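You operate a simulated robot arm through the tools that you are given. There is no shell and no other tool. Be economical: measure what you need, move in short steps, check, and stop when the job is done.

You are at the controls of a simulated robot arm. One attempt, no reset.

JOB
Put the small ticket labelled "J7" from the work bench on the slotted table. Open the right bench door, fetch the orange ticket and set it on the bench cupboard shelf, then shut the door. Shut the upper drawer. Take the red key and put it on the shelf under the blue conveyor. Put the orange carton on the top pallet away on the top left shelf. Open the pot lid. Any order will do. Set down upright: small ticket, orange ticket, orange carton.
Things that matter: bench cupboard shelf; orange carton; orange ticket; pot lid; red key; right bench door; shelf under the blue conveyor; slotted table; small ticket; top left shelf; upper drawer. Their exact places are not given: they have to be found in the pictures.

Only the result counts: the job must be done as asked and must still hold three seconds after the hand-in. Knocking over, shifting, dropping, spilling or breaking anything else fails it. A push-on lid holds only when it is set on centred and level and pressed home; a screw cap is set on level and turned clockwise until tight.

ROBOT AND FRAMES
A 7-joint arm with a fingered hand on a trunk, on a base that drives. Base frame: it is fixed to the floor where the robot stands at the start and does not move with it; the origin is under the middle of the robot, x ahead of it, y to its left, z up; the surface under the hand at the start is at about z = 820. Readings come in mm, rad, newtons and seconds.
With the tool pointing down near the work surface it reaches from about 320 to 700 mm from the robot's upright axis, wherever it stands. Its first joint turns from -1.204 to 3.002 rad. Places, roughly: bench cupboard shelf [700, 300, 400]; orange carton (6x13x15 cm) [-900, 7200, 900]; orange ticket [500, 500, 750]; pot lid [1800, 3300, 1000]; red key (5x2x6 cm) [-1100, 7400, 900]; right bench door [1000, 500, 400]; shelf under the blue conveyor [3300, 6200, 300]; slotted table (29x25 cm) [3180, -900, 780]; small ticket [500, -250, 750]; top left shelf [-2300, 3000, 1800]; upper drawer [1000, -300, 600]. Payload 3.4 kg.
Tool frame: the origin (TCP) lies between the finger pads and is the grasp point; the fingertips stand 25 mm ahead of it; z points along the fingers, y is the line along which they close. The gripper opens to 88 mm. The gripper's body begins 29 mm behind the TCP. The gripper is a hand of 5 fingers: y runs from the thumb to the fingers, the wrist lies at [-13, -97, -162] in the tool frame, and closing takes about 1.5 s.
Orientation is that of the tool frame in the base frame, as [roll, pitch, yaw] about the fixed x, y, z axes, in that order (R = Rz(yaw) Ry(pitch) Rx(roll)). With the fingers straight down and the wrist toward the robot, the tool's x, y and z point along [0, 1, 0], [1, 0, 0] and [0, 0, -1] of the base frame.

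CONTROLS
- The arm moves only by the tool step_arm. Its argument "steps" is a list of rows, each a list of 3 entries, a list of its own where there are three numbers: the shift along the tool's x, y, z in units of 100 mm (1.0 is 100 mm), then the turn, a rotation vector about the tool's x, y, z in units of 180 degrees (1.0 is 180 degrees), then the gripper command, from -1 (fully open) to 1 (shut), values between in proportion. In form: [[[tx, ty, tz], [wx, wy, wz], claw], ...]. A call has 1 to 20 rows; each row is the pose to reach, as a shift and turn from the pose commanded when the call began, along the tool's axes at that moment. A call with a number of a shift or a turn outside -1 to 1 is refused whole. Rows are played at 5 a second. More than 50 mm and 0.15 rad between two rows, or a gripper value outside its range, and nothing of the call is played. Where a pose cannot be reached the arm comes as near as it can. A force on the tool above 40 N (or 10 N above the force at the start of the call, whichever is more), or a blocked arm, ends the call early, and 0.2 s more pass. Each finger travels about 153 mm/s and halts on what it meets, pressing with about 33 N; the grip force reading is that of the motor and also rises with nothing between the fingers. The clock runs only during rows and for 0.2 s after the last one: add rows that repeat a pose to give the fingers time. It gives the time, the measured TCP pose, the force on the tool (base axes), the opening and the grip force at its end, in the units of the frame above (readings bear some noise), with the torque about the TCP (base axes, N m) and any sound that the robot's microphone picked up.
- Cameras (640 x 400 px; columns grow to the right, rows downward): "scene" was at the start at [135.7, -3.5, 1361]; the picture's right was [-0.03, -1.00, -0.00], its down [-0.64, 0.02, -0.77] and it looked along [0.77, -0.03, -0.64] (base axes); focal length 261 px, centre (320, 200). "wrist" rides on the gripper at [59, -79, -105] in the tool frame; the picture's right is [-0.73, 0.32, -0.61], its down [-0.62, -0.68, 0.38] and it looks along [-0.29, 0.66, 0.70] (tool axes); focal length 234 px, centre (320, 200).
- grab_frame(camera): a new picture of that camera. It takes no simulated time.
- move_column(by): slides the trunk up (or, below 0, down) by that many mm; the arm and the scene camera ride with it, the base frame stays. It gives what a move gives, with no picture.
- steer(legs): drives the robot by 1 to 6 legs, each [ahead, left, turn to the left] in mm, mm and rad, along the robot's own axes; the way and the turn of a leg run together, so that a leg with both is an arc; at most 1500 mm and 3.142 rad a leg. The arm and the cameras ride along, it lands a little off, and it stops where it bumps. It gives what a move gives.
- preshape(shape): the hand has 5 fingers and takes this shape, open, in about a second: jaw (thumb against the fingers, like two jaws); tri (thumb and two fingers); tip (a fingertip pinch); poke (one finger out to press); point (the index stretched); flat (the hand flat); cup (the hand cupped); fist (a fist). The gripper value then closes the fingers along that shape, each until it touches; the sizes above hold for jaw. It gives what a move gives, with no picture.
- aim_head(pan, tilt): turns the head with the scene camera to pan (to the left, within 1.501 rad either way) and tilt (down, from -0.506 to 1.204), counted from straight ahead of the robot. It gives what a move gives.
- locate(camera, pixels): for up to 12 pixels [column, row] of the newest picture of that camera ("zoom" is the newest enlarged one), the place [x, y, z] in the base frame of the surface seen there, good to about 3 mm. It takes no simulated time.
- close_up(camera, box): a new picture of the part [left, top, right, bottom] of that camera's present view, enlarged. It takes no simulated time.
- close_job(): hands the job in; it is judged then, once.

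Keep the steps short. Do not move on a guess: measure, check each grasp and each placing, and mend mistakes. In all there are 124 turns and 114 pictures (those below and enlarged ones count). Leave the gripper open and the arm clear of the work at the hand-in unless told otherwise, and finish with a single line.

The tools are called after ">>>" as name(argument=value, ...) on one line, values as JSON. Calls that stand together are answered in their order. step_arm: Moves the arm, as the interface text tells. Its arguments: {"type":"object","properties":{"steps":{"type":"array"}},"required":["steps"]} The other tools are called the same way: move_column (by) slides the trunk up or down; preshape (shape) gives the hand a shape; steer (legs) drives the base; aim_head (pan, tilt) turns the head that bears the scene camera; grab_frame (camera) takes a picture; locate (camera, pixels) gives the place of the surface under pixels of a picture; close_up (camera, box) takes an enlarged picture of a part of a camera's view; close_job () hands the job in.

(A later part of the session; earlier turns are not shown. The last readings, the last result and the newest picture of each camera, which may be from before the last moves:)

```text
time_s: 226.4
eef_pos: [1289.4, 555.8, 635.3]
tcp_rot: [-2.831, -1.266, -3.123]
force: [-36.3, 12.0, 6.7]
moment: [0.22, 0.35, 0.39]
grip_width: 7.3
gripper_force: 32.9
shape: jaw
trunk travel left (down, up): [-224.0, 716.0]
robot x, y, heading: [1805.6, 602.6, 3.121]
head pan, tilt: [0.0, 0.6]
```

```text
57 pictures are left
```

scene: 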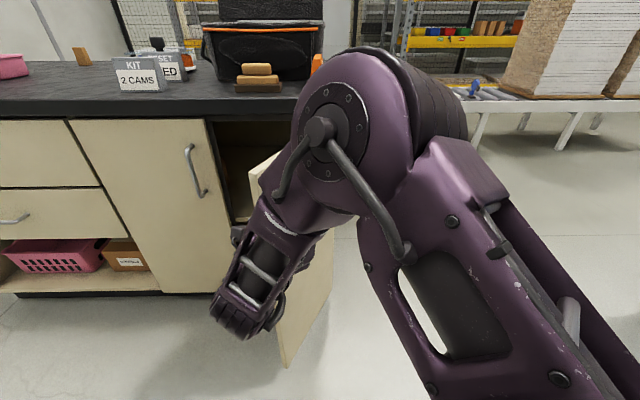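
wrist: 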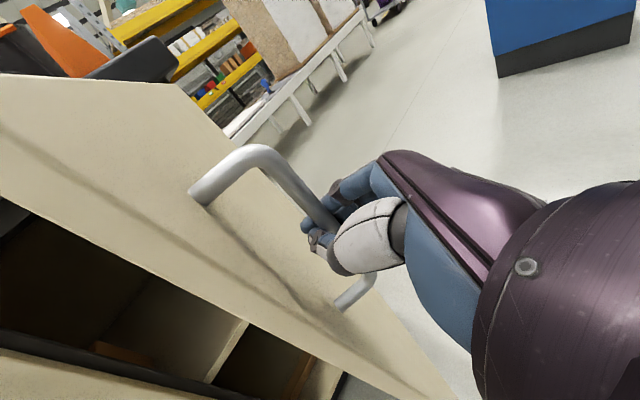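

Door is about 60° open; the pull is at its limit so I release, retract the hand along the tool axis, and then go round the door edge to push it further from inside.

>>> step_arm(steps=[[[0, 0, 0], [0, 0, 0], 0.5], [[0, 0, 0], [0, 0, 0], 0], [[0, 0, 0], [0, 0, 0], -1], [[0, 0, 0], [0, 0, 0], -1], [[0, 0, 0], [0, 0, 0], -1], [[0, 0, -0.3], [0, 0, 0], -1], [[0, 0, -0.6], [0, 0, 0], -1], [[0, 0, -0.95], [0, 0, 0], -1]])

>>> steer(legs=[[0, 230, 0]])

>>> grab_frame(camera="wrist")

```text
time_s: 228.2
eef_pos: [1383.9, 595.3, 591.4]
tcp_rot: [-2.767, -1.063, 3.061]
force: [0.5, -0.4, -0.5]
moment: [-0.01, -0.01, 0.0]
grip_width: 87.9
gripper_force: 0.2
shape: jaw
trunk travel left (down, up): [-224.0, 716.0]
robot x, y, heading: [1801.9, 601.5, 3.123]
head pan, tilt: [0.0, 0.6]
stopped in row 8: the arm was blocked; the commanded pose is now the measured one
```

```text
time_s: 229.9
eef_pos: [1380.0, 362.7, 593.1]
tcp_rot: [-2.766, -1.066, 3.063]
force: [0.0, 0.4, -0.4]
moment: [0.0, 0.03, -0.01]
grip_width: 87.8
gripper_force: 0.1
shape: jaw
trunk travel left (down, up): [-224.0, 716.0]
robot x, y, heading: [1798.2, 376.6, 3.128]
head pan, tilt: [0.0, 0.6]
```

```text
56 pictures are left
```

wrist: 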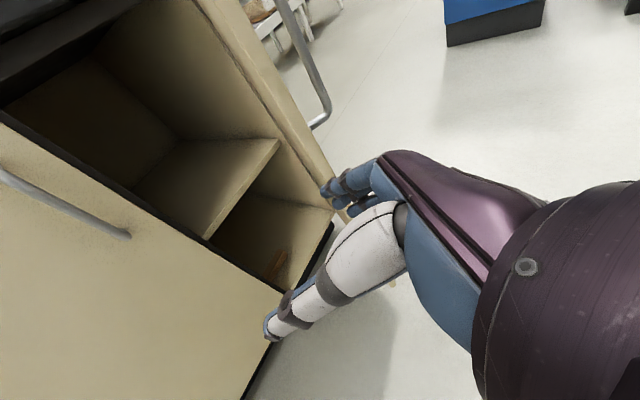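

>>> locate(camera="wrist", pixels=[[200, 175], [272, 145], [208, 233], [160, 195], [210, 150], [110, 90], [180, 60], [215, 15], [270, 90], [325, 190], [240, 60], [280, 240]])

```text
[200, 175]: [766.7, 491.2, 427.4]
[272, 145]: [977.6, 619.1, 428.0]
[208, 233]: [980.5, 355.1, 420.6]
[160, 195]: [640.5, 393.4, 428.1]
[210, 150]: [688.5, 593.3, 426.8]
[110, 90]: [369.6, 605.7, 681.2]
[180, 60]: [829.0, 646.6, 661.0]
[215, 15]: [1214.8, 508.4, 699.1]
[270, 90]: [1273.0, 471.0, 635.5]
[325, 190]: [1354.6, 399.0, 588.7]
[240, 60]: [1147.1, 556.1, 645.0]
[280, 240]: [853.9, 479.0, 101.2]
```

Shelf surface is z≈428, front edge x≈980, y 350..646; right cupboard wall at y≈646. Door stands at ~54°. I drive the hand in behind it and push right.

>>> steer(legs=[[150, 0, 0], [0, -130, 0], [0, -120, 0]])

>>> grab_frame(camera="wrist")

>>> grab_frame(camera="scene")

```text
time_s: 233.0
eef_pos: [1232.2, 615.8, 592.3]
tcp_rot: [-2.765, -1.066, 3.062]
force: [-0.2, 0.4, -0.3]
moment: [0.02, -0.03, 0.03]
grip_width: 88.1
gripper_force: 0.1
shape: jaw
trunk travel left (down, up): [-224.0, 716.0]
robot x, y, heading: [1654.6, 628.1, 3.131]
head pan, tilt: [0.0, 0.6]
```

```text
55 pictures are left
```

wrist: 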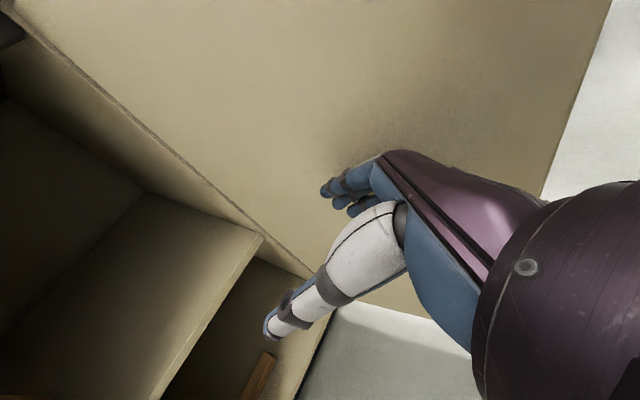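

```text
54 pictures are left
```

scene: 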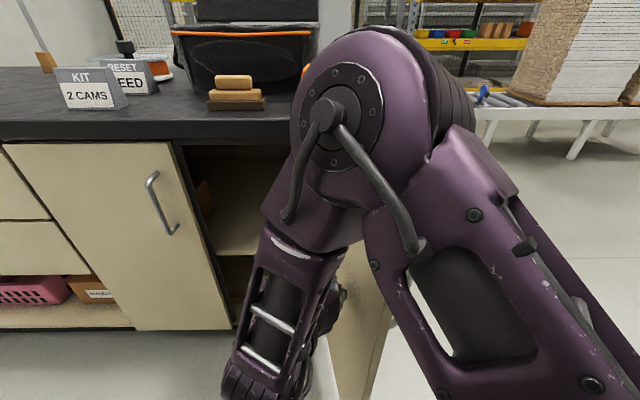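

Door about 85–90°. I push another 80 mm, then measure it.

>>> steer(legs=[[0, -80, 0]])

>>> grab_frame(camera="wrist")

>>> locate(camera="wrist", pixels=[[300, 60], [450, 100], [550, 100], [150, 60], [200, 260], [250, 235], [170, 390]])

```text
time_s: 233.9
eef_pos: [1232.8, 635.5, 591.9]
tcp_rot: [-2.72, -1.059, 3.049]
force: [3.6, -19.1, 3.7]
moment: [-0.01, -0.06, -0.27]
grip_width: 85.4
gripper_force: 0.0
shape: jaw
trunk travel left (down, up): [-224.0, 716.0]
robot x, y, heading: [1653.1, 660.4, 3.133]
head pan, tilt: [0.0, 0.6]
stopped in leg 1: the force on the tool passed its limit at 61 N (the readings are from after the stop); the commanded pose is now the measured one
```

```text
53 pictures are left
```

wrist: 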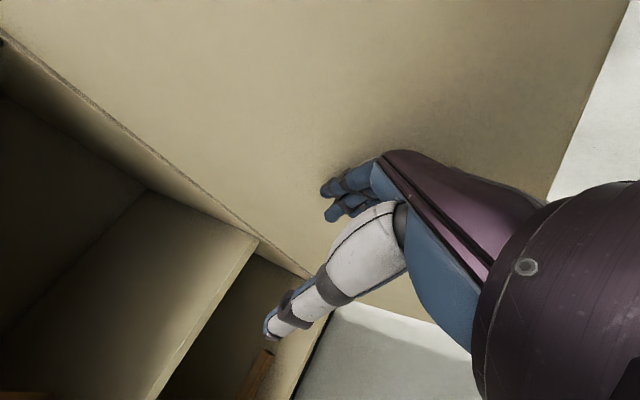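

```text
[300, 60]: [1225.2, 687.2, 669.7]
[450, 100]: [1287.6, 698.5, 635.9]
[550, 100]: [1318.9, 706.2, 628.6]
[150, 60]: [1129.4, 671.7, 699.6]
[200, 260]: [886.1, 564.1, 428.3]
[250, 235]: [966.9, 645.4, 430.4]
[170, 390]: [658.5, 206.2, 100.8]
```

Door is at its stop (~95–100°). I back the hand away from the door, raise above bench height, and square the hand: fingers forward and 27° down, closing line along y.

>>> steer(legs=[[0, 150, 0], [-120, 0, 0]])

>>> move_column(by=380)

>>> step_arm(steps=[[[0, 0, 0.25], [-0.027, 0.003, -0.0044], -1], [[0, 0, 0.5], [-0.0545, 0.006, -0.0088], -1], [[0, 0, 0.75], [-0.082, 0.009, -0.013], -1], [[0, 0, 1.0], [-0.109, 0.0121, -0.0175], -1], [[0, 0, 1.0], [-0.109, 0.0121, -0.0175], -1]])

```text
time_s: 236.1
eef_pos: [1353.0, 487.5, 593.3]
tcp_rot: [-2.727, -1.06, 3.05]
force: [-1.4, -0.6, 0.3]
moment: [0.01, 0.0, 0.0]
grip_width: 87.9
gripper_force: 0.0
shape: jaw
trunk travel left (down, up): [-224.0, 716.0]
robot x, y, heading: [1773.4, 502.9, 3.13]
head pan, tilt: [0.0, 0.6]
```

```text
time_s: 239.8
eef_pos: [1353.9, 487.3, 972.1]
tcp_rot: [-2.729, -1.059, 3.052]
force: [0.1, -0.5, -0.1]
moment: [0.02, 0.02, 0.04]
grip_width: 87.9
gripper_force: 0.0
shape: jaw
trunk travel left (down, up): [-604.0, 336.0]
robot x, y, heading: [1774.2, 508.9, 3.129]
head pan, tilt: [0.0, 0.6]
```

```text
time_s: 241.0
eef_pos: [1245.3, 501.7, 954.1]
tcp_rot: [-3.132, -1.092, 3.133]
force: [-0.6, -0.2, -1.3]
moment: [0.02, 0.0, 0.0]
grip_width: 87.8
gripper_force: 0.1
shape: jaw
out of reach, approached as far as the arm can: row 2, 3, 4, 5
trunk travel left (down, up): [-604.0, 336.0]
robot x, y, heading: [1775.4, 504.7, 3.131]
head pan, tilt: [0.0, 0.6]
```

Orientation is now square (closing along y, fingers 27° below horizontal). To keep the base off the open door I extend the arm 50 ahead and 70 to the right.

>>> step_arm(steps=[[[0.08, 0.24, 0.15], [0, 0, 0], -1], [[0.16, 0.47, 0.3], [0, 0, 0], -1], [[0.23, 0.7, 0.44], [0, 0, 0], -1]])

>>> grab_frame(camera="wrist")

```text
time_s: 241.8
eef_pos: [1181.3, 568.6, 968.2]
tcp_rot: [-3.125, -1.092, 3.129]
force: [-0.6, 0.0, -0.7]
moment: [0.0, -0.05, 0.05]
grip_width: 87.6
gripper_force: 0.0
shape: jaw
out of reach, approached as far as the arm can: row 1, 2, 3
trunk travel left (down, up): [-604.0, 336.0]
robot x, y, heading: [1770.7, 507.9, 3.128]
head pan, tilt: [0.0, 0.6]
```

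```text
52 pictures are left
```

wrist: 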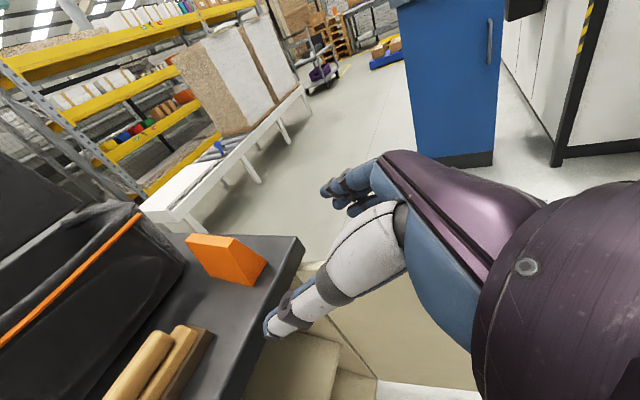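

>>> locate(camera="wrist", pixels=[[200, 240], [238, 245], [262, 263], [205, 262], [250, 285], [300, 240], [190, 330], [225, 260]])

```text
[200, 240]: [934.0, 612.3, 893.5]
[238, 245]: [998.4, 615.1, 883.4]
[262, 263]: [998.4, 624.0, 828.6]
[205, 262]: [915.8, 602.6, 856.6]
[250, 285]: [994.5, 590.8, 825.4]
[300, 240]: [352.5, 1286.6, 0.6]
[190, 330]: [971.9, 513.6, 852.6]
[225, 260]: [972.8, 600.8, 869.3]
```

Ticket: x 900–998, centre y≈608, top z 893. I lower to z≈873, align y, then drive in 226 mm.

>>> move_column(by=-94)

>>> steer(legs=[[0, -36, 0], [130, 0, 0]])

>>> grab_frame(camera="wrist")

```text
time_s: 243.1
eef_pos: [1182.5, 567.6, 874.0]
tcp_rot: [-3.128, -1.095, 3.129]
force: [0.5, -1.0, 0.3]
moment: [-0.01, -0.03, 0.0]
grip_width: 88.1
gripper_force: 0.0
shape: jaw
trunk travel left (down, up): [-510.0, 430.0]
robot x, y, heading: [1772.0, 504.7, 3.132]
head pan, tilt: [0.0, 0.6]
```

```text
time_s: 244.8
eef_pos: [1050.8, 604.3, 873.3]
tcp_rot: [-3.123, -1.092, 3.124]
force: [-0.5, -0.8, -0.6]
moment: [-0.02, -0.01, 0.0]
grip_width: 88.0
gripper_force: 0.0
shape: jaw
trunk travel left (down, up): [-510.0, 430.0]
robot x, y, heading: [1641.4, 543.1, 3.133]
head pan, tilt: [0.0, 0.6]
```

```text
51 pictures are left
```

wrist: 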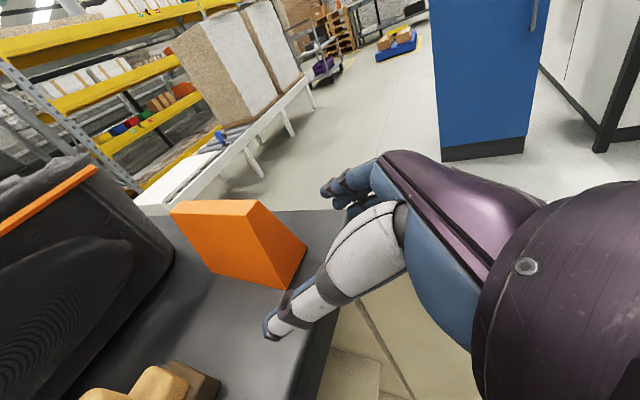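

The ticket end lies between thumb and fingers. I drive in the last 95 mm and close.

>>> steer(legs=[[50, 0, 0], [45, 0, 0]])

>>> step_arm(steps=[[[0, 0, 0], [0, 0, 0], -0.5], [[0, 0, 0], [0, 0, 0], 0], [[0, 0, 0], [0, 0, 0], 0.4], [[0, 0, 0], [0, 0, 0], 1], [[0, 0, 0], [0, 0, 0], 1], [[0, 0, 0], [0, 0, 0], 1], [[0, 0, 0], [0, 0, 0], 1], [[0, 0, 0], [0, 0, 0], 1], [[0, 0, 0], [0, 0, 0], 1]])

>>> grab_frame(camera="wrist")

```text
time_s: 246.2
eef_pos: [954.7, 605.3, 872.9]
tcp_rot: [-3.127, -1.094, 3.127]
force: [-1.0, 0.5, -0.3]
moment: [0.02, -0.01, -0.01]
grip_width: 88.1
gripper_force: 0.0
shape: jaw
trunk travel left (down, up): [-510.0, 430.0]
robot x, y, heading: [1547.3, 548.5, 3.131]
head pan, tilt: [0.0, 0.6]
```

```text
time_s: 248.2
eef_pos: [955.8, 605.8, 874.1]
tcp_rot: [-3.127, -1.095, 3.127]
force: [0.1, 1.0, 3.7]
moment: [0.16, 0.12, -0.01]
grip_width: 21.9
gripper_force: 32.5
shape: jaw
trunk travel left (down, up): [-510.0, 430.0]
robot x, y, heading: [1544.6, 542.6, 3.134]
head pan, tilt: [0.0, 0.6]
```

```text
50 pictures are left
```

wrist: 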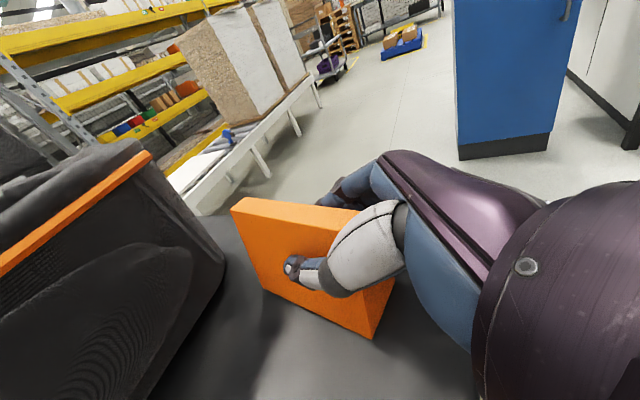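

Ticket held (22 mm). I lift 60, back off 260 mm, and check the grasp and elbow position.

>>> move_column(by=60)

>>> steer(legs=[[-250, 75, 0]])

>>> aim_head(pan=-0.2, tilt=0.7)

>>> grab_frame(camera="scene")

>>> locate(camera="scene", pixels=[[250, 100], [300, 150], [350, 100], [420, 150], [350, 200], [420, 250], [480, 300], [300, 60], [250, 200], [280, 250], [560, 350], [450, 100]])

```text
time_s: 249.2
eef_pos: [955.5, 605.8, 933.4]
tcp_rot: [-3.123, -1.094, 3.127]
force: [0.3, -0.2, -1.1]
moment: [-0.02, 0.02, 0.03]
grip_width: 21.8
gripper_force: 32.7
shape: jaw
trunk travel left (down, up): [-570.0, 370.0]
robot x, y, heading: [1547.2, 546.8, 3.129]
head pan, tilt: [0.0, 0.6]
```

```text
time_s: 251.1
eef_pos: [1206.5, 528.3, 934.8]
tcp_rot: [-3.127, -1.094, 3.126]
force: [0.5, 0.1, 0.6]
moment: [0.01, -0.04, 0.03]
grip_width: 21.6
gripper_force: 32.8
shape: jaw
trunk travel left (down, up): [-570.0, 370.0]
robot x, y, heading: [1799.9, 463.9, 3.124]
head pan, tilt: [0.0, 0.6]
```

```text
time_s: 251.8
eef_pos: [1206.4, 528.6, 934.0]
tcp_rot: [-3.13, -1.094, 3.128]
force: [-0.1, 0.2, 0.2]
moment: [-0.02, -0.04, 0.0]
grip_width: 21.7
gripper_force: 33.1
shape: jaw
trunk travel left (down, up): [-570.0, 370.0]
robot x, y, heading: [1797.2, 466.3, 3.126]
head pan, tilt: [-0.201, 0.7]
```

```text
49 pictures are left
```

scene: 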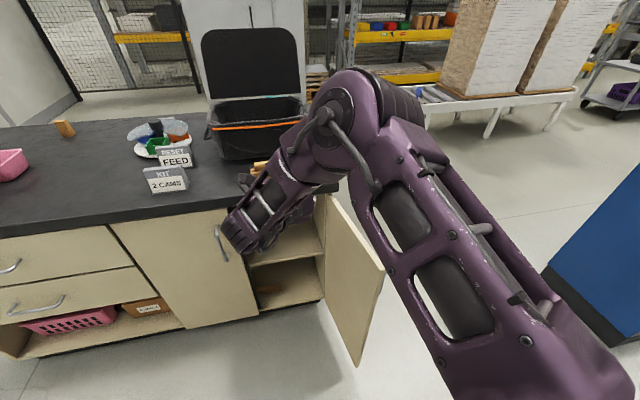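

```text
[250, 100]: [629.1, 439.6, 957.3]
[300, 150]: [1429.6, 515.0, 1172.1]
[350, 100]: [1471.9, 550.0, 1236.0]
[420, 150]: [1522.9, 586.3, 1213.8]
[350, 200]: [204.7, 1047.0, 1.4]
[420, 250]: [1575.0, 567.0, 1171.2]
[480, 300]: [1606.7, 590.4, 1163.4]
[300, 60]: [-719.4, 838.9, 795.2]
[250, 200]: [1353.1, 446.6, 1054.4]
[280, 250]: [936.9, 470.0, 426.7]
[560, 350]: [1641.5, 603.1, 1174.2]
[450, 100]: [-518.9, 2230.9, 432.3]
```

Elbow stays clear (around y 550–620). I align y to 500, lower to about z 500 outside, then drive in.

>>> steer(legs=[[0, 29, 0]])

>>> move_column(by=-400)

>>> move_column(by=-32)

>>> steer(legs=[[140, 0, 0]])

>>> grab_frame(camera="wrist")

>>> grab_frame(camera="scene")

```text
time_s: 252.7
eef_pos: [1205.5, 498.8, 934.3]
tcp_rot: [-3.127, -1.093, 3.125]
force: [-0.3, -0.6, -0.6]
moment: [0.02, 0.03, -0.01]
grip_width: 21.8
gripper_force: 33.0
shape: jaw
trunk travel left (down, up): [-570.0, 370.0]
robot x, y, heading: [1793.7, 440.0, 3.127]
head pan, tilt: [-0.201, 0.7]
```

```text
time_s: 256.5
eef_pos: [1206.1, 500.1, 534.5]
tcp_rot: [-3.125, -1.092, 3.123]
force: [0.0, 0.2, -0.2]
moment: [0.02, 0.0, -0.01]
grip_width: 21.3
gripper_force: 32.6
shape: jaw
trunk travel left (down, up): [-170.0, 770.0]
robot x, y, heading: [1797.9, 434.7, 3.126]
head pan, tilt: [-0.201, 0.7]
```

```text
time_s: 257.3
eef_pos: [1206.4, 499.9, 500.9]
tcp_rot: [-3.126, -1.095, 3.125]
force: [-0.2, 0.1, 0.7]
moment: [0.0, 0.01, -0.03]
grip_width: 21.7
gripper_force: 33.5
shape: jaw
trunk travel left (down, up): [-138.0, 802.0]
robot x, y, heading: [1796.7, 435.7, 3.12]
head pan, tilt: [-0.201, 0.7]
```

```text
time_s: 258.6
eef_pos: [1066.8, 504.1, 501.2]
tcp_rot: [-3.129, -1.091, 3.122]
force: [-0.4, -0.6, -0.4]
moment: [0.0, 0.0, -0.01]
grip_width: 21.8
gripper_force: 32.9
shape: jaw
trunk travel left (down, up): [-138.0, 802.0]
robot x, y, heading: [1660.2, 441.7, 3.123]
head pan, tilt: [-0.201, 0.7]
```

```text
48 pictures are left
```

wrist: 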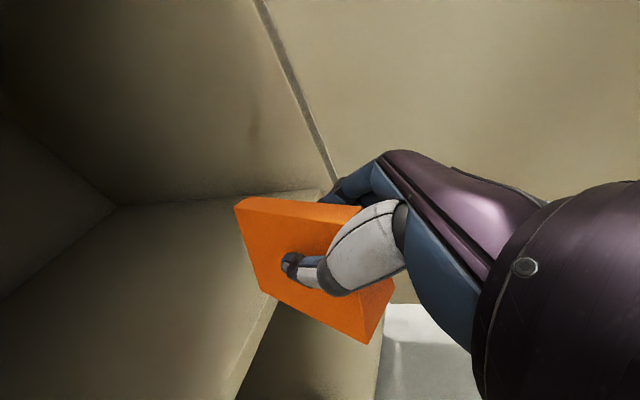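

```text
47 pictures are left
```

scene: 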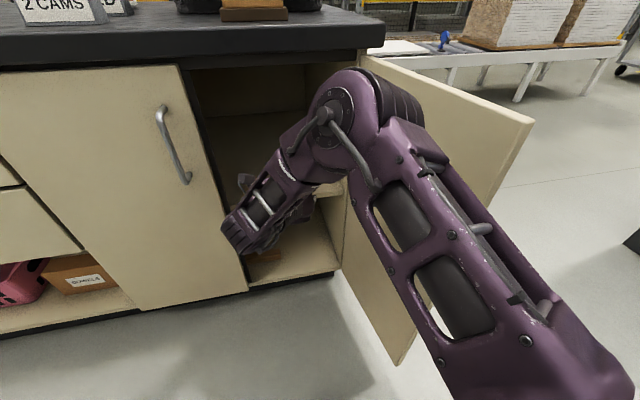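

>>> locate(camera="scene", pixels=[[330, 90], [370, 75], [420, 100], [440, 145], [450, 80], [410, 60], [500, 130]])

```text
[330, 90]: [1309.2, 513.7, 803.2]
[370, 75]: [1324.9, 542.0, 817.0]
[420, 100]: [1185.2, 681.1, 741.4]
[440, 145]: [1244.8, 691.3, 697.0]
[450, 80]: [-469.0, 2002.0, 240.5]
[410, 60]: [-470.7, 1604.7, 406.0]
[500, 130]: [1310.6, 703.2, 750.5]
```

Clear. I drive in the remaining ~145 mm.

>>> steer(legs=[[100, 0, 0], [45, 0, 0]])

>>> move_column(by=-15)

>>> grab_frame(camera="wrist")

```text
time_s: 260.2
eef_pos: [919.5, 505.4, 501.7]
tcp_rot: [-3.123, -1.093, 3.118]
force: [-0.2, -0.5, -0.1]
moment: [-0.01, 0.0, 0.0]
grip_width: 21.6
gripper_force: 33.0
shape: jaw
trunk travel left (down, up): [-138.0, 802.0]
robot x, y, heading: [1511.6, 442.3, 3.124]
head pan, tilt: [-0.201, 0.7]
```

```text
time_s: 260.9
eef_pos: [920.3, 504.7, 487.2]
tcp_rot: [-3.123, -1.094, 3.119]
force: [-0.7, 0.8, -0.2]
moment: [-0.02, 0.03, 0.02]
grip_width: 21.7
gripper_force: 33.2
shape: jaw
trunk travel left (down, up): [-123.0, 817.0]
robot x, y, heading: [1509.2, 443.8, 3.125]
head pan, tilt: [-0.201, 0.7]
```

```text
46 pictures are left
```

wrist: 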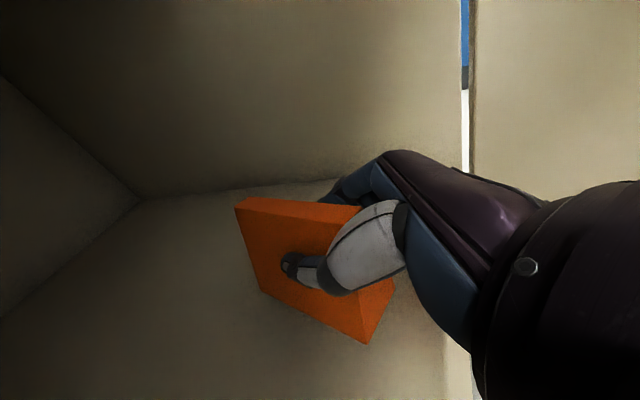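

>>> move_column(by=-4)

>>> move_column(by=-2)

```text
time_s: 261.4
eef_pos: [920.3, 505.6, 482.9]
tcp_rot: [-3.126, -1.094, 3.123]
force: [0.0, -0.2, 1.8]
moment: [-0.01, 0.12, 0.03]
grip_width: 21.4
gripper_force: 32.7
shape: jaw
trunk travel left (down, up): [-119.0, 821.0]
robot x, y, heading: [1509.4, 437.8, 3.127]
head pan, tilt: [-0.201, 0.7]
```

```text
time_s: 261.9
eef_pos: [919.3, 506.4, 483.2]
tcp_rot: [-3.124, -1.097, 3.122]
force: [0.7, -0.4, 8.2]
moment: [0.09, 0.17, 0.05]
grip_width: 21.8
gripper_force: 33.0
shape: jaw
trunk travel left (down, up): [-117.0, 823.0]
robot x, y, heading: [1509.5, 442.4, 3.125]
head pan, tilt: [-0.201, 0.7]
```

Contact with the shelf (8 N). I open slowly and look.

>>> step_arm(steps=[[[0, 0, 0], [0, 0, 0], 0.4], [[0, 0, 0], [0, 0, 0], 0.2], [[0, 0, 0], [0, 0, 0], 0], [[0, 0, 0], [0, 0, 0], -0.3], [[0, 0, 0], [0, 0, 0], -0.6], [[0, 0, 0], [0, 0, 0], -0.9], [[0, 0, 0], [0, 0, 0], -0.9], [[0, 0, 0], [0, 0, 0], -0.9], [[0, 0, 0], [0, 0, 0], -0.9]])

>>> steer(legs=[[-100, 0, 0], [-150, 0, 0]])

>>> grab_frame(camera="wrist")

```text
time_s: 263.9
eef_pos: [919.6, 505.2, 481.0]
tcp_rot: [-3.127, -1.092, 3.123]
force: [0.0, -0.5, -0.3]
moment: [0.0, 0.0, 0.04]
grip_width: 83.4
gripper_force: 0.1
shape: jaw
trunk travel left (down, up): [-117.0, 823.0]
robot x, y, heading: [1510.3, 441.1, 3.118]
head pan, tilt: [-0.201, 0.7]
```

```text
time_s: 266.0
eef_pos: [1167.3, 500.9, 481.8]
tcp_rot: [-3.125, -1.093, 3.122]
force: [0.1, -0.6, 0.1]
moment: [-0.02, -0.02, 0.01]
grip_width: 83.4
gripper_force: 0.1
shape: jaw
trunk travel left (down, up): [-117.0, 823.0]
robot x, y, heading: [1760.5, 438.0, 3.129]
head pan, tilt: [-0.201, 0.7]
```

```text
45 pictures are left
```

wrist: 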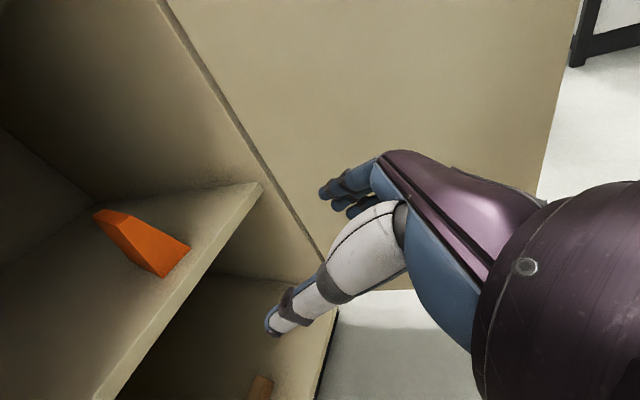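

The ticket stands on the shelf. To shut the door: fist closed, raise over the door, strafe right beyond it, lower.

>>> step_arm(steps=[[[0, 0, 0], [0, 0, 0], 0], [[0, 0, 0], [0, 0, 0], 1], [[0, 0, 0], [0, 0, 0], 1], [[0, 0, 0], [0, 0, 0], 1], [[0, 0, 0], [0, 0, 0], 1]])

>>> move_column(by=400)

>>> steer(legs=[[0, -500, 0]])

>>> move_column(by=-280)

>>> aim_head(pan=0.3, tilt=0.7)

>>> grab_frame(camera="scene")

```text
time_s: 267.2
eef_pos: [1168.4, 500.2, 481.4]
tcp_rot: [-3.127, -1.095, 3.126]
force: [-0.3, -0.2, -1.2]
moment: [0.02, -0.05, -0.02]
grip_width: 0.2
gripper_force: 33.2
shape: jaw
trunk travel left (down, up): [-117.0, 823.0]
robot x, y, heading: [1759.0, 436.1, 3.128]
head pan, tilt: [-0.201, 0.7]
```

```text
time_s: 271.1
eef_pos: [1168.2, 500.0, 881.5]
tcp_rot: [-3.128, -1.092, 3.126]
force: [-0.1, -0.3, 0.1]
moment: [-0.02, 0.01, -0.01]
grip_width: 0.1
gripper_force: 32.9
shape: jaw
trunk travel left (down, up): [-517.0, 423.0]
robot x, y, heading: [1763.9, 436.8, 3.127]
head pan, tilt: [-0.201, 0.7]
```

```text
time_s: 274.0
eef_pos: [1175.3, 997.9, 880.8]
tcp_rot: [-3.124, -1.094, 3.12]
force: [0.6, -0.1, -0.3]
moment: [0.02, 0.0, 0.0]
grip_width: 0.1
gripper_force: 32.4
shape: jaw
trunk travel left (down, up): [-517.0, 423.0]
robot x, y, heading: [1770.2, 933.8, 3.121]
head pan, tilt: [-0.201, 0.7]
```

```text
time_s: 276.8
eef_pos: [1176.5, 997.0, 600.6]
tcp_rot: [-3.124, -1.092, 3.118]
force: [0.6, 0.4, 1.0]
moment: [-0.01, 0.02, -0.02]
grip_width: 0.0
gripper_force: 32.7
shape: jaw
trunk travel left (down, up): [-237.0, 703.0]
robot x, y, heading: [1767.8, 935.2, 3.123]
head pan, tilt: [-0.201, 0.7]
```

```text
time_s: 277.8
eef_pos: [1176.4, 997.4, 601.1]
tcp_rot: [-3.128, -1.095, 3.123]
force: [0.5, -0.8, -0.6]
moment: [-0.02, 0.04, 0.02]
grip_width: 0.0
gripper_force: 33.4
shape: jaw
trunk travel left (down, up): [-237.0, 703.0]
robot x, y, heading: [1766.7, 933.4, 3.124]
head pan, tilt: [0.3, 0.7]
```

```text
44 pictures are left
```

scene: 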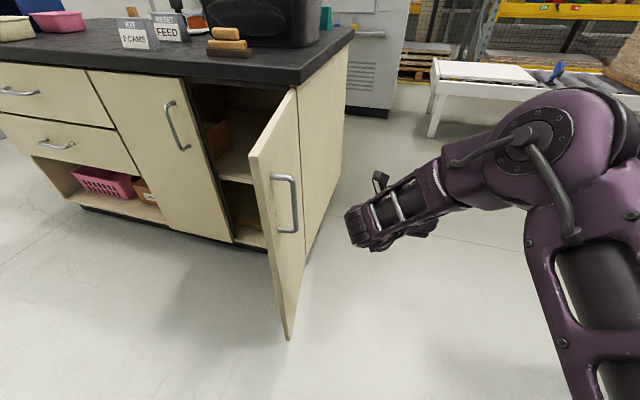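

The hand is outside the open door. I strafe left to swing it closed.

>>> steer(legs=[[0, 150, 0], [0, 150, 0], [0, 100, 0]])

>>> grab_frame(camera="scene")

```text
time_s: 280.8
eef_pos: [1168.3, 601.0, 602.0]
tcp_rot: [-3.12, -1.096, 3.116]
force: [-5.3, 1.8, 11.3]
moment: [-1.39, -1.34, -0.18]
grip_width: 0.1
gripper_force: 32.8
shape: jaw
trunk travel left (down, up): [-237.0, 703.0]
robot x, y, heading: [1758.7, 533.9, 3.124]
head pan, tilt: [0.3, 0.7]
```

```text
43 pictures are left
```

scene: 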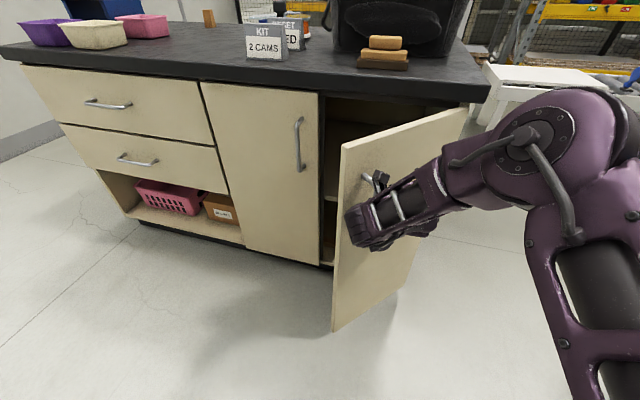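

Door is ~48° now, with the wrist touching its handle. I shift right 25 to unhook, then drive ahead so the fingertips push the door near y≈620.

>>> steer(legs=[[0, -25, 0], [60, 0, 0]])

>>> grab_frame(camera="scene")

```text
time_s: 282.2
eef_pos: [1109.9, 627.6, 602.3]
tcp_rot: [-3.122, -1.095, 3.116]
force: [-0.6, -0.1, -0.1]
moment: [0.0, 0.0, 0.02]
grip_width: 0.0
gripper_force: 33.2
shape: jaw
trunk travel left (down, up): [-237.0, 703.0]
robot x, y, heading: [1699.5, 561.9, 3.118]
head pan, tilt: [0.3, 0.7]
```

```text
42 pictures are left
```

scene: 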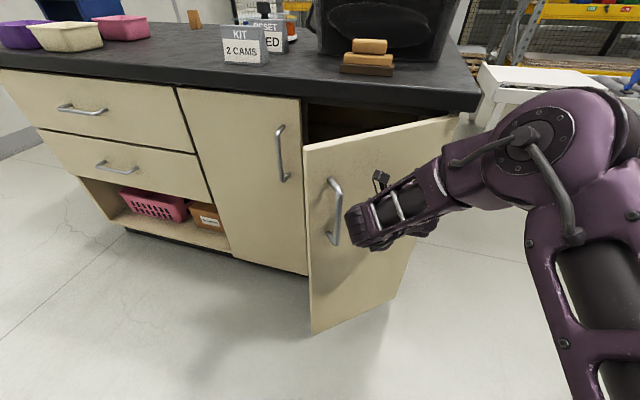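

>>> steer(legs=[[45, 0, 0], [20, 0, 0]])

>>> grab_frame(camera="scene")

>>> locate(camera="scene", pixels=[[270, 150], [330, 150], [380, 130], [290, 220], [330, 160], [230, 120]])

```text
time_s: 283.5
eef_pos: [1044.6, 628.4, 602.3]
tcp_rot: [-3.119, -1.097, 3.114]
force: [-0.7, 0.1, -0.1]
moment: [-0.02, -0.03, -0.02]
grip_width: 0.0
gripper_force: 33.4
shape: jaw
trunk travel left (down, up): [-237.0, 703.0]
robot x, y, heading: [1636.7, 560.1, 3.127]
head pan, tilt: [0.3, 0.7]
```

```text
41 pictures are left
```

scene: 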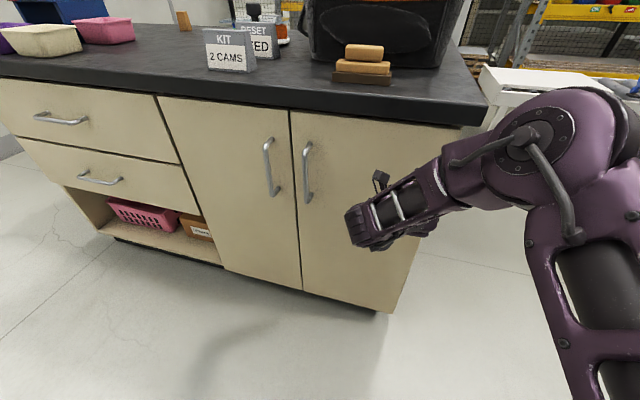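

```text
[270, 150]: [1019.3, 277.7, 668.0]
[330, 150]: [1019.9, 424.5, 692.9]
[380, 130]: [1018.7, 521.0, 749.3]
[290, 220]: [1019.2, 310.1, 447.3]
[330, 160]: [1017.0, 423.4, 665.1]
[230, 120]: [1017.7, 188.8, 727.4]
```

Door is shut (faces 1017–1020). A final 5 mm nudge, then I back off, raise, and drive round the console toward the pot area.

>>> steer(legs=[[5, 0, 0], [-120, 0, 0], [0, -780, 0]])

>>> move_column(by=400)

>>> grab_frame(camera="scene")

>>> steer(legs=[[1250, 0, 0], [0, -1000, 0]])

>>> aim_head(pan=-1.4, tilt=0.3)

>>> grab_frame(camera="scene")

```text
time_s: 288.9
eef_pos: [1178.3, 1415.1, 601.3]
tcp_rot: [-3.122, -1.096, 3.116]
force: [-0.8, 0.2, 1.3]
moment: [0.0, 0.01, 0.01]
grip_width: 0.1
gripper_force: 33.1
shape: jaw
trunk travel left (down, up): [-237.0, 703.0]
robot x, y, heading: [1768.2, 1347.2, 3.124]
head pan, tilt: [0.3, 0.7]
```

```text
time_s: 292.7
eef_pos: [1177.5, 1413.9, 1001.5]
tcp_rot: [-3.123, -1.095, 3.115]
force: [-0.2, -0.3, -0.5]
moment: [0.01, 0.04, -0.03]
grip_width: 0.0
gripper_force: 33.2
shape: jaw
trunk travel left (down, up): [-637.0, 303.0]
robot x, y, heading: [1768.8, 1347.2, 3.119]
head pan, tilt: [0.3, 0.7]
```

```text
40 pictures are left
```

scene: 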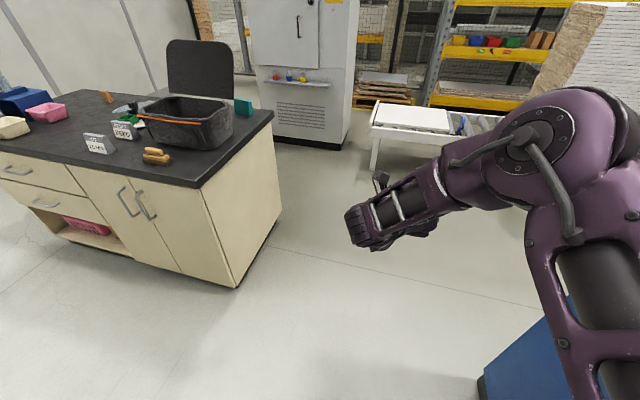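

```text
time_s: 303.8
eef_pos: [-66.7, 2419.6, 1001.5]
tcp_rot: [-3.125, -1.097, 3.119]
force: [0.5, 0.8, -0.8]
moment: [0.02, 0.01, 0.0]
grip_width: 0.0
gripper_force: 32.8
shape: jaw
trunk travel left (down, up): [-637.0, 303.0]
robot x, y, heading: [526.3, 2352.8, 3.115]
head pan, tilt: [0.3, 0.7]
```

```text
time_s: 305.5
eef_pos: [-66.6, 2419.7, 1002.0]
tcp_rot: [-3.121, -1.096, 3.114]
force: [-0.5, -0.1, 0.0]
moment: [0.0, -0.01, 0.02]
grip_width: 0.0
gripper_force: 33.2
shape: jaw
trunk travel left (down, up): [-637.0, 303.0]
robot x, y, heading: [526.3, 2353.6, 3.117]
head pan, tilt: [-1.4, 0.3]
```

```text
39 pictures are left
```

scene: 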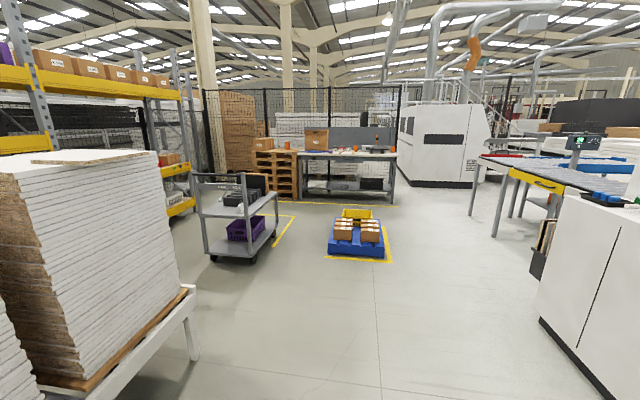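

I see pallets with a box near (262,150), a table (350,160), and a machine on the right with the pot probably on it. I turn to face +y and look right.

>>> close_up(camera="scene", box=[230, 100, 410, 212])

>>> locate(camera="zoom", pixels=[[110, 165], [105, 140], [320, 130], [190, 165], [160, 300], [500, 180], [90, 190], [510, 130], [150, 195], [210, 160], [310, 160], [240, 182]])

>>> steer(legs=[[0, 0, -1.55]])

>>> aim_head(pan=-0.75, tilt=0.4)

>>> grab_frame(camera="scene")

```text
3.56 times, centred on (320, 156) of scene
```

zoom: 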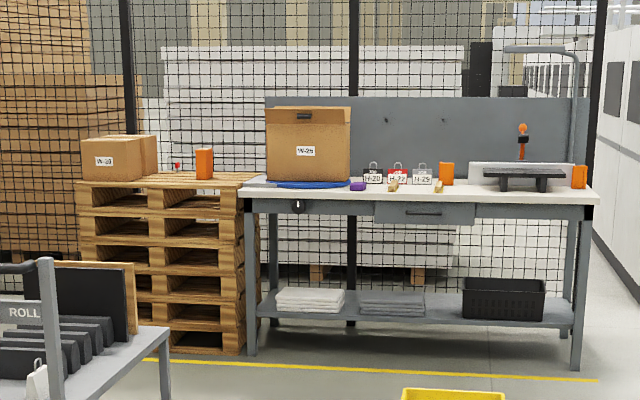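

```text
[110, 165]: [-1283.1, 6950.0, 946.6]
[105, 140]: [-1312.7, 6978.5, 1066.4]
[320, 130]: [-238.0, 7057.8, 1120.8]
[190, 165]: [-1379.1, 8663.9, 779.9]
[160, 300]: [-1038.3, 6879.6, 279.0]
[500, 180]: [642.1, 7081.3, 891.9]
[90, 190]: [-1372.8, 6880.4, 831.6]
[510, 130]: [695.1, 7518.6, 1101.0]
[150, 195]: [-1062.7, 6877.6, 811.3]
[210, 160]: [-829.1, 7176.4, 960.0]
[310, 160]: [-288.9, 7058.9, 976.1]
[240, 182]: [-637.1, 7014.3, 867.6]
```

```text
time_s: 309.7
eef_pos: [570.6, 2946.2, 1002.5]
tcp_rot: [-3.123, -1.098, 1.579]
force: [-0.5, -0.9, 0.5]
moment: [0.02, 0.04, 0.01]
grip_width: 0.1
gripper_force: 33.2
shape: jaw
trunk travel left (down, up): [-637.0, 303.0]
robot x, y, heading: [518.9, 2352.9, 1.587]
head pan, tilt: [-1.4, 0.3]
```

```text
time_s: 310.7
eef_pos: [570.9, 2947.2, 1002.7]
tcp_rot: [-3.12, -1.096, 1.576]
force: [-0.7, 0.2, -0.9]
moment: [0.02, 0.01, 0.0]
grip_width: 0.0
gripper_force: 32.9
shape: jaw
trunk travel left (down, up): [-637.0, 303.0]
robot x, y, heading: [530.0, 2351.8, 1.587]
head pan, tilt: [-0.75, 0.4]
```

```text
37 pictures are left
```

scene: 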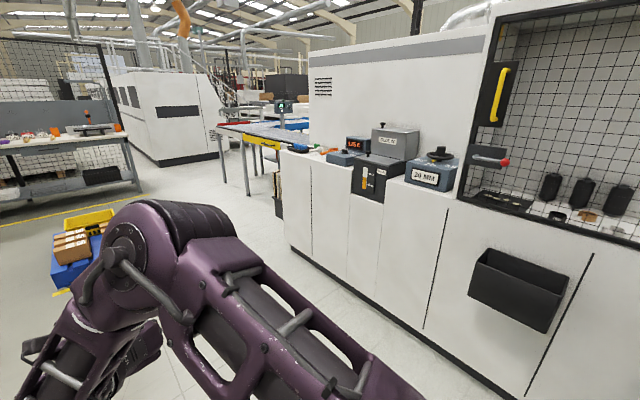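

>>> close_up(camera="scene", box=[310, 110, 470, 210])

>>> locate(camera="zoom", pixels=[[360, 130], [330, 100], [285, 55], [430, 90], [500, 175], [500, 250], [160, 150], [400, 180], [240, 240], [340, 160], [300, 150], [520, 215]])

```text
4.00 times, centred on (390, 160) of scene
```

zoom: 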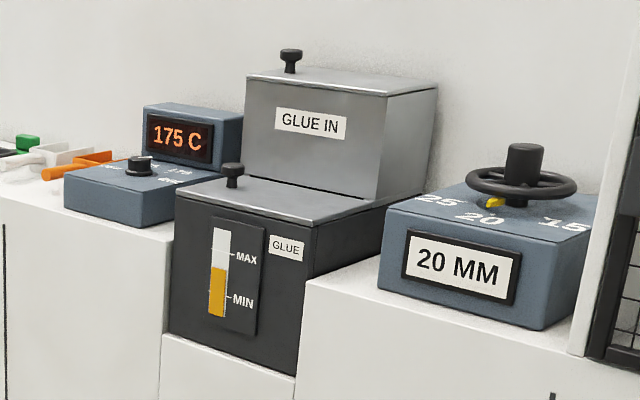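

```text
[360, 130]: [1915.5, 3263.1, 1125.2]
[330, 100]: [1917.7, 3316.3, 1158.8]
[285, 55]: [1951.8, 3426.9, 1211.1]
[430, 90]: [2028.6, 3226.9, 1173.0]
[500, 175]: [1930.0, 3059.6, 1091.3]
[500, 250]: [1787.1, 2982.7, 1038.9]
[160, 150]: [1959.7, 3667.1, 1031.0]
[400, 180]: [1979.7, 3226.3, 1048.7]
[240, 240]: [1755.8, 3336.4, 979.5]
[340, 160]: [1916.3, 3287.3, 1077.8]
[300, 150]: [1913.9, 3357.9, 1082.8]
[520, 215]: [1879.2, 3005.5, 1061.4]
```

The glue pot ("GLUE") has a flat hinged lid with a front knob at zoom (232,172). I measure knob and lid corners.

>>> locate(camera="zoom", pixels=[[232, 167], [232, 176], [232, 185], [180, 192], [312, 222], [370, 200], [260, 180], [270, 205], [200, 192], [290, 52], [225, 172], [240, 172]])

```text
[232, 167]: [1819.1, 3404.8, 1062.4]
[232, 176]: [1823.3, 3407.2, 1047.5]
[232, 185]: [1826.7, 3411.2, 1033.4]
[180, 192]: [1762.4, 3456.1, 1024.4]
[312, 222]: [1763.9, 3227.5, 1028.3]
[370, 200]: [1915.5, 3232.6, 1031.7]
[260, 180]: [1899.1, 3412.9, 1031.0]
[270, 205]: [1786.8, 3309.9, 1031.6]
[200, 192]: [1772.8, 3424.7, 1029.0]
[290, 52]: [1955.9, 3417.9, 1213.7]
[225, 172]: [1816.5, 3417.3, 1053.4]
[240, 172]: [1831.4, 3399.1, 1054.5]
```

Lid: x 1762–1915, y 3228–3458, z≈1031; the knob (1825,3408, z 1031–1062) sits at the +y end, so the hinge should be at y≈3228 with its axis along x. I'll grip the knob from above with the closing line along x. First I return the hand to pointing down.

>>> step_arm(steps=[[[0, 0, 0], [0, -0.04, 0], -1], [[0, 0, 0], [0, -0.08, 0], -1], [[0, 0, 0], [0, -0.12, 0], -1], [[0, 0, 0], [0, -0.16, 0], -1], [[0, 0, 0], [0, -0.2, 0], -1], [[0, 0, 0], [0, -0.24, 0], -1], [[0, 0, 0], [0, -0.28, 0], -1], [[0, 0, 0], [0, -0.32, 0], -1], [[0, 0, 0], [0, -0.348, 0], -1]])

>>> step_arm(steps=[[[0, 0, 0], [0, 0, -0.045], -1], [[0, 0, 0], [0, 0, -0.09], -1], [[0, 0, 0], [0, 0, -0.135], -1], [[0, 0, 0], [0, 0, -0.18], -1], [[0, 0, 0], [0, 0, -0.225], -1], [[0, 0, 0], [0, 0, -0.27], -1], [[0, 0, 0], [0, 0, -0.315], -1], [[0, 0, 0], [0, 0, -0.36], -1], [[0, 0, 0], [0, 0, -0.405], -1], [[0, 0, 0], [0, 0, -0.45], -1], [[0, 0, 0], [0, 0, -0.5], -1]])

>>> move_column(by=180)

>>> steer(legs=[[1100, -610, 0], [0, 0, -1.587]])

```text
time_s: 312.7
eef_pos: [591.4, 2909.4, 980.9]
tcp_rot: [-3.114, -0.021, 1.608]
force: [-0.2, 0.2, 0.1]
moment: [0.02, -0.01, -0.02]
grip_width: 87.7
gripper_force: 0.0
shape: jaw
out of reach, approached as far as the arm can: row 8, 9
trunk travel left (down, up): [-637.0, 303.0]
robot x, y, heading: [523.9, 2354.2, 1.585]
head pan, tilt: [-0.75, 0.4]
```

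```text
refused: row 11 steps farther than a row can; nothing moved
```

```text
time_s: 314.7
eef_pos: [589.6, 2909.5, 1160.9]
tcp_rot: [-3.113, -0.023, 1.609]
force: [-0.1, 0.2, 0.3]
moment: [0.0, 0.02, -0.01]
grip_width: 87.6
gripper_force: 0.1
shape: jaw
trunk travel left (down, up): [-817.0, 123.0]
robot x, y, heading: [525.1, 2355.0, 1.59]
head pan, tilt: [-0.75, 0.4]
```

```text
time_s: 324.9
eef_pos: [1671.7, 3394.0, 1161.0]
tcp_rot: [-3.113, -0.022, 0.029]
force: [-0.4, 0.4, 0.2]
moment: [0.0, 0.04, 0.02]
grip_width: 87.5
gripper_force: 0.0
shape: jaw
trunk travel left (down, up): [-817.0, 123.0]
robot x, y, heading: [1119.2, 3465.0, 0.006]
head pan, tilt: [-0.75, 0.4]
```

Now the quarter turn back (12 smaller rows).

>>> step_arm(steps=[[[0, 0, 0], [0, 0, -0.042], -1], [[0, 0, 0], [0, 0, -0.083], -1], [[0, 0, 0], [0, 0, -0.125], -1], [[0, 0, 0], [0, 0, -0.167], -1], [[0, 0, 0], [0, 0, -0.208], -1], [[0, 0, 0], [0, 0, -0.25], -1], [[0, 0, 0], [0, 0, -0.292], -1], [[0, 0, 0], [0, 0, -0.333], -1], [[0, 0, 0], [0, 0, -0.375], -1], [[0, 0, 0], [0, 0, -0.417], -1], [[0, 0, 0], [0, 0, -0.458], -1], [[0, 0, 0], [0, 0, -0.49], -1]])

>>> aim_head(pan=0.0, tilt=0.7)

>>> grab_frame(camera="scene")

```text
time_s: 327.5
eef_pos: [1671.5, 3392.5, 1160.8]
tcp_rot: [3.118, -0.027, 1.571]
force: [0.2, 0.8, -0.5]
moment: [0.01, 0.03, 0.01]
grip_width: 87.9
gripper_force: 0.0
shape: jaw
trunk travel left (down, up): [-817.0, 123.0]
robot x, y, heading: [1114.6, 3465.6, 0.003]
head pan, tilt: [-0.75, 0.4]
```

```text
time_s: 328.6
eef_pos: [1672.7, 3393.3, 1159.3]
tcp_rot: [3.119, -0.028, 1.567]
force: [-0.4, -0.6, 0.1]
moment: [0.0, -0.04, -0.02]
grip_width: 87.6
gripper_force: 0.0
shape: jaw
trunk travel left (down, up): [-817.0, 123.0]
robot x, y, heading: [1115.4, 3465.8, 0.004]
head pan, tilt: [0.0, 0.7]
```

```text
35 pictures are left
```

scene: 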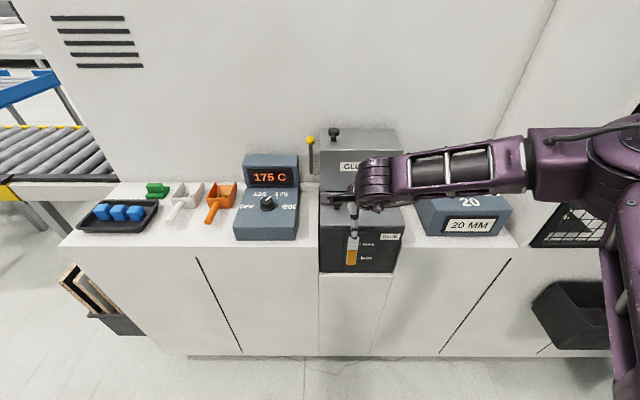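

>>> steer(legs=[[153, 15, 0]])

>>> move_column(by=-60)

>>> grab_frame(camera="wrist")

```text
time_s: 330.0
eef_pos: [1824.1, 3409.7, 1161.6]
tcp_rot: [3.117, -0.028, 1.568]
force: [0.3, 0.3, -0.8]
moment: [-0.01, -0.01, -0.01]
grip_width: 87.7
gripper_force: 0.0
shape: jaw
trunk travel left (down, up): [-817.0, 123.0]
robot x, y, heading: [1266.5, 3482.6, 0.006]
head pan, tilt: [0.0, 0.7]
```

```text
time_s: 331.0
eef_pos: [1825.9, 3409.1, 1100.3]
tcp_rot: [3.12, -0.028, 1.569]
force: [0.0, -0.6, 0.4]
moment: [-0.02, 0.03, 0.0]
grip_width: 87.8
gripper_force: 0.0
shape: jaw
trunk travel left (down, up): [-757.0, 183.0]
robot x, y, heading: [1267.6, 3476.6, 0.003]
head pan, tilt: [0.0, 0.7]
```

```text
34 pictures are left
```

wrist: 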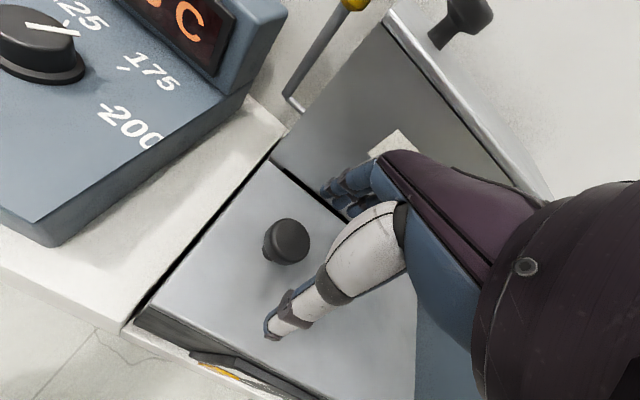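

>>> locate(camera="wrist", pixels=[[288, 235], [270, 235], [308, 243], [288, 222], [280, 262], [276, 170], [345, 215], [130, 325], [240, 200], [400, 300], [240, 330]])

```text
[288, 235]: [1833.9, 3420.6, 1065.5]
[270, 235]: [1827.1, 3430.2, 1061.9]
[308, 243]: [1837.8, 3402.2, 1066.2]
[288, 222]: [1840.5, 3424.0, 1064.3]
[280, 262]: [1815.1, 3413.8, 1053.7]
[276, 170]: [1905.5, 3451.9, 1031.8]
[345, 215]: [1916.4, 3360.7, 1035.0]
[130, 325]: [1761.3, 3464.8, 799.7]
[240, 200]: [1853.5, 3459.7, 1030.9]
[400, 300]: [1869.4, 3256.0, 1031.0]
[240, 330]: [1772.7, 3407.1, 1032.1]
```

Knob cap centre ≈ (1832,3416), top 1066. I correct by (6,7), lower 40, and close.

>>> step_arm(steps=[[[0.07, 0.06, 0], [0, 0, 0], -1]])

>>> move_column(by=-40)

>>> step_arm(steps=[[[0, 0, 0], [0, 0, 0], -0.5], [[0, 0, 0], [0, 0, 0], 0], [[0, 0, 0], [0, 0, 0], 0.4], [[0, 0, 0], [0, 0, 0], 1], [[0, 0, 0], [0, 0, 0], 1], [[0, 0, 0], [0, 0, 0], 1], [[0, 0, 0], [0, 0, 0], 1], [[0, 0, 0], [0, 0, 0], 1], [[0, 0, 0], [0, 0, 0], 1]])

>>> grab_frame(camera="wrist")

```text
time_s: 331.4
eef_pos: [1831.7, 3417.0, 1099.0]
tcp_rot: [3.121, -0.029, 1.569]
force: [-0.4, 0.6, -0.9]
moment: [0.0, -0.02, 0.0]
grip_width: 87.8
gripper_force: 0.0
shape: jaw
trunk travel left (down, up): [-757.0, 183.0]
robot x, y, heading: [1269.8, 3482.1, 0.005]
head pan, tilt: [0.0, 0.7]
```

```text
time_s: 332.2
eef_pos: [1830.4, 3417.7, 1061.0]
tcp_rot: [3.12, -0.028, 1.571]
force: [-0.5, 0.7, 0.0]
moment: [0.0, 0.02, -0.02]
grip_width: 87.9
gripper_force: 0.1
shape: jaw
trunk travel left (down, up): [-717.0, 223.0]
robot x, y, heading: [1268.7, 3483.5, 0.003]
head pan, tilt: [0.0, 0.7]
```

```text
time_s: 334.2
eef_pos: [1829.4, 3416.9, 1061.3]
tcp_rot: [3.12, -0.028, 1.569]
force: [-3.8, -1.5, -2.0]
moment: [-0.07, -0.29, -0.04]
grip_width: 21.2
gripper_force: 33.4
shape: jaw
trunk travel left (down, up): [-717.0, 223.0]
robot x, y, heading: [1270.1, 3481.9, 0.006]
head pan, tilt: [0.0, 0.7]
```

```text
33 pictures are left
```

wrist: 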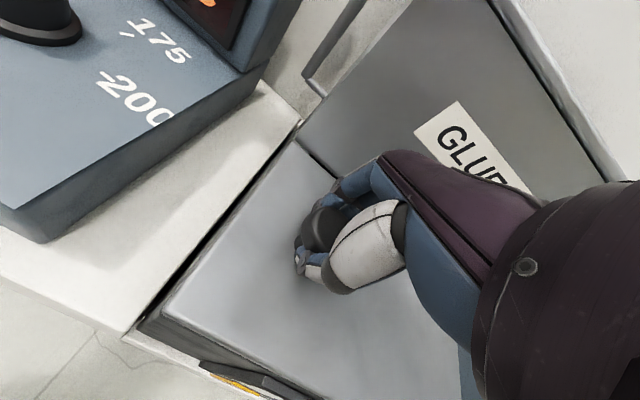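

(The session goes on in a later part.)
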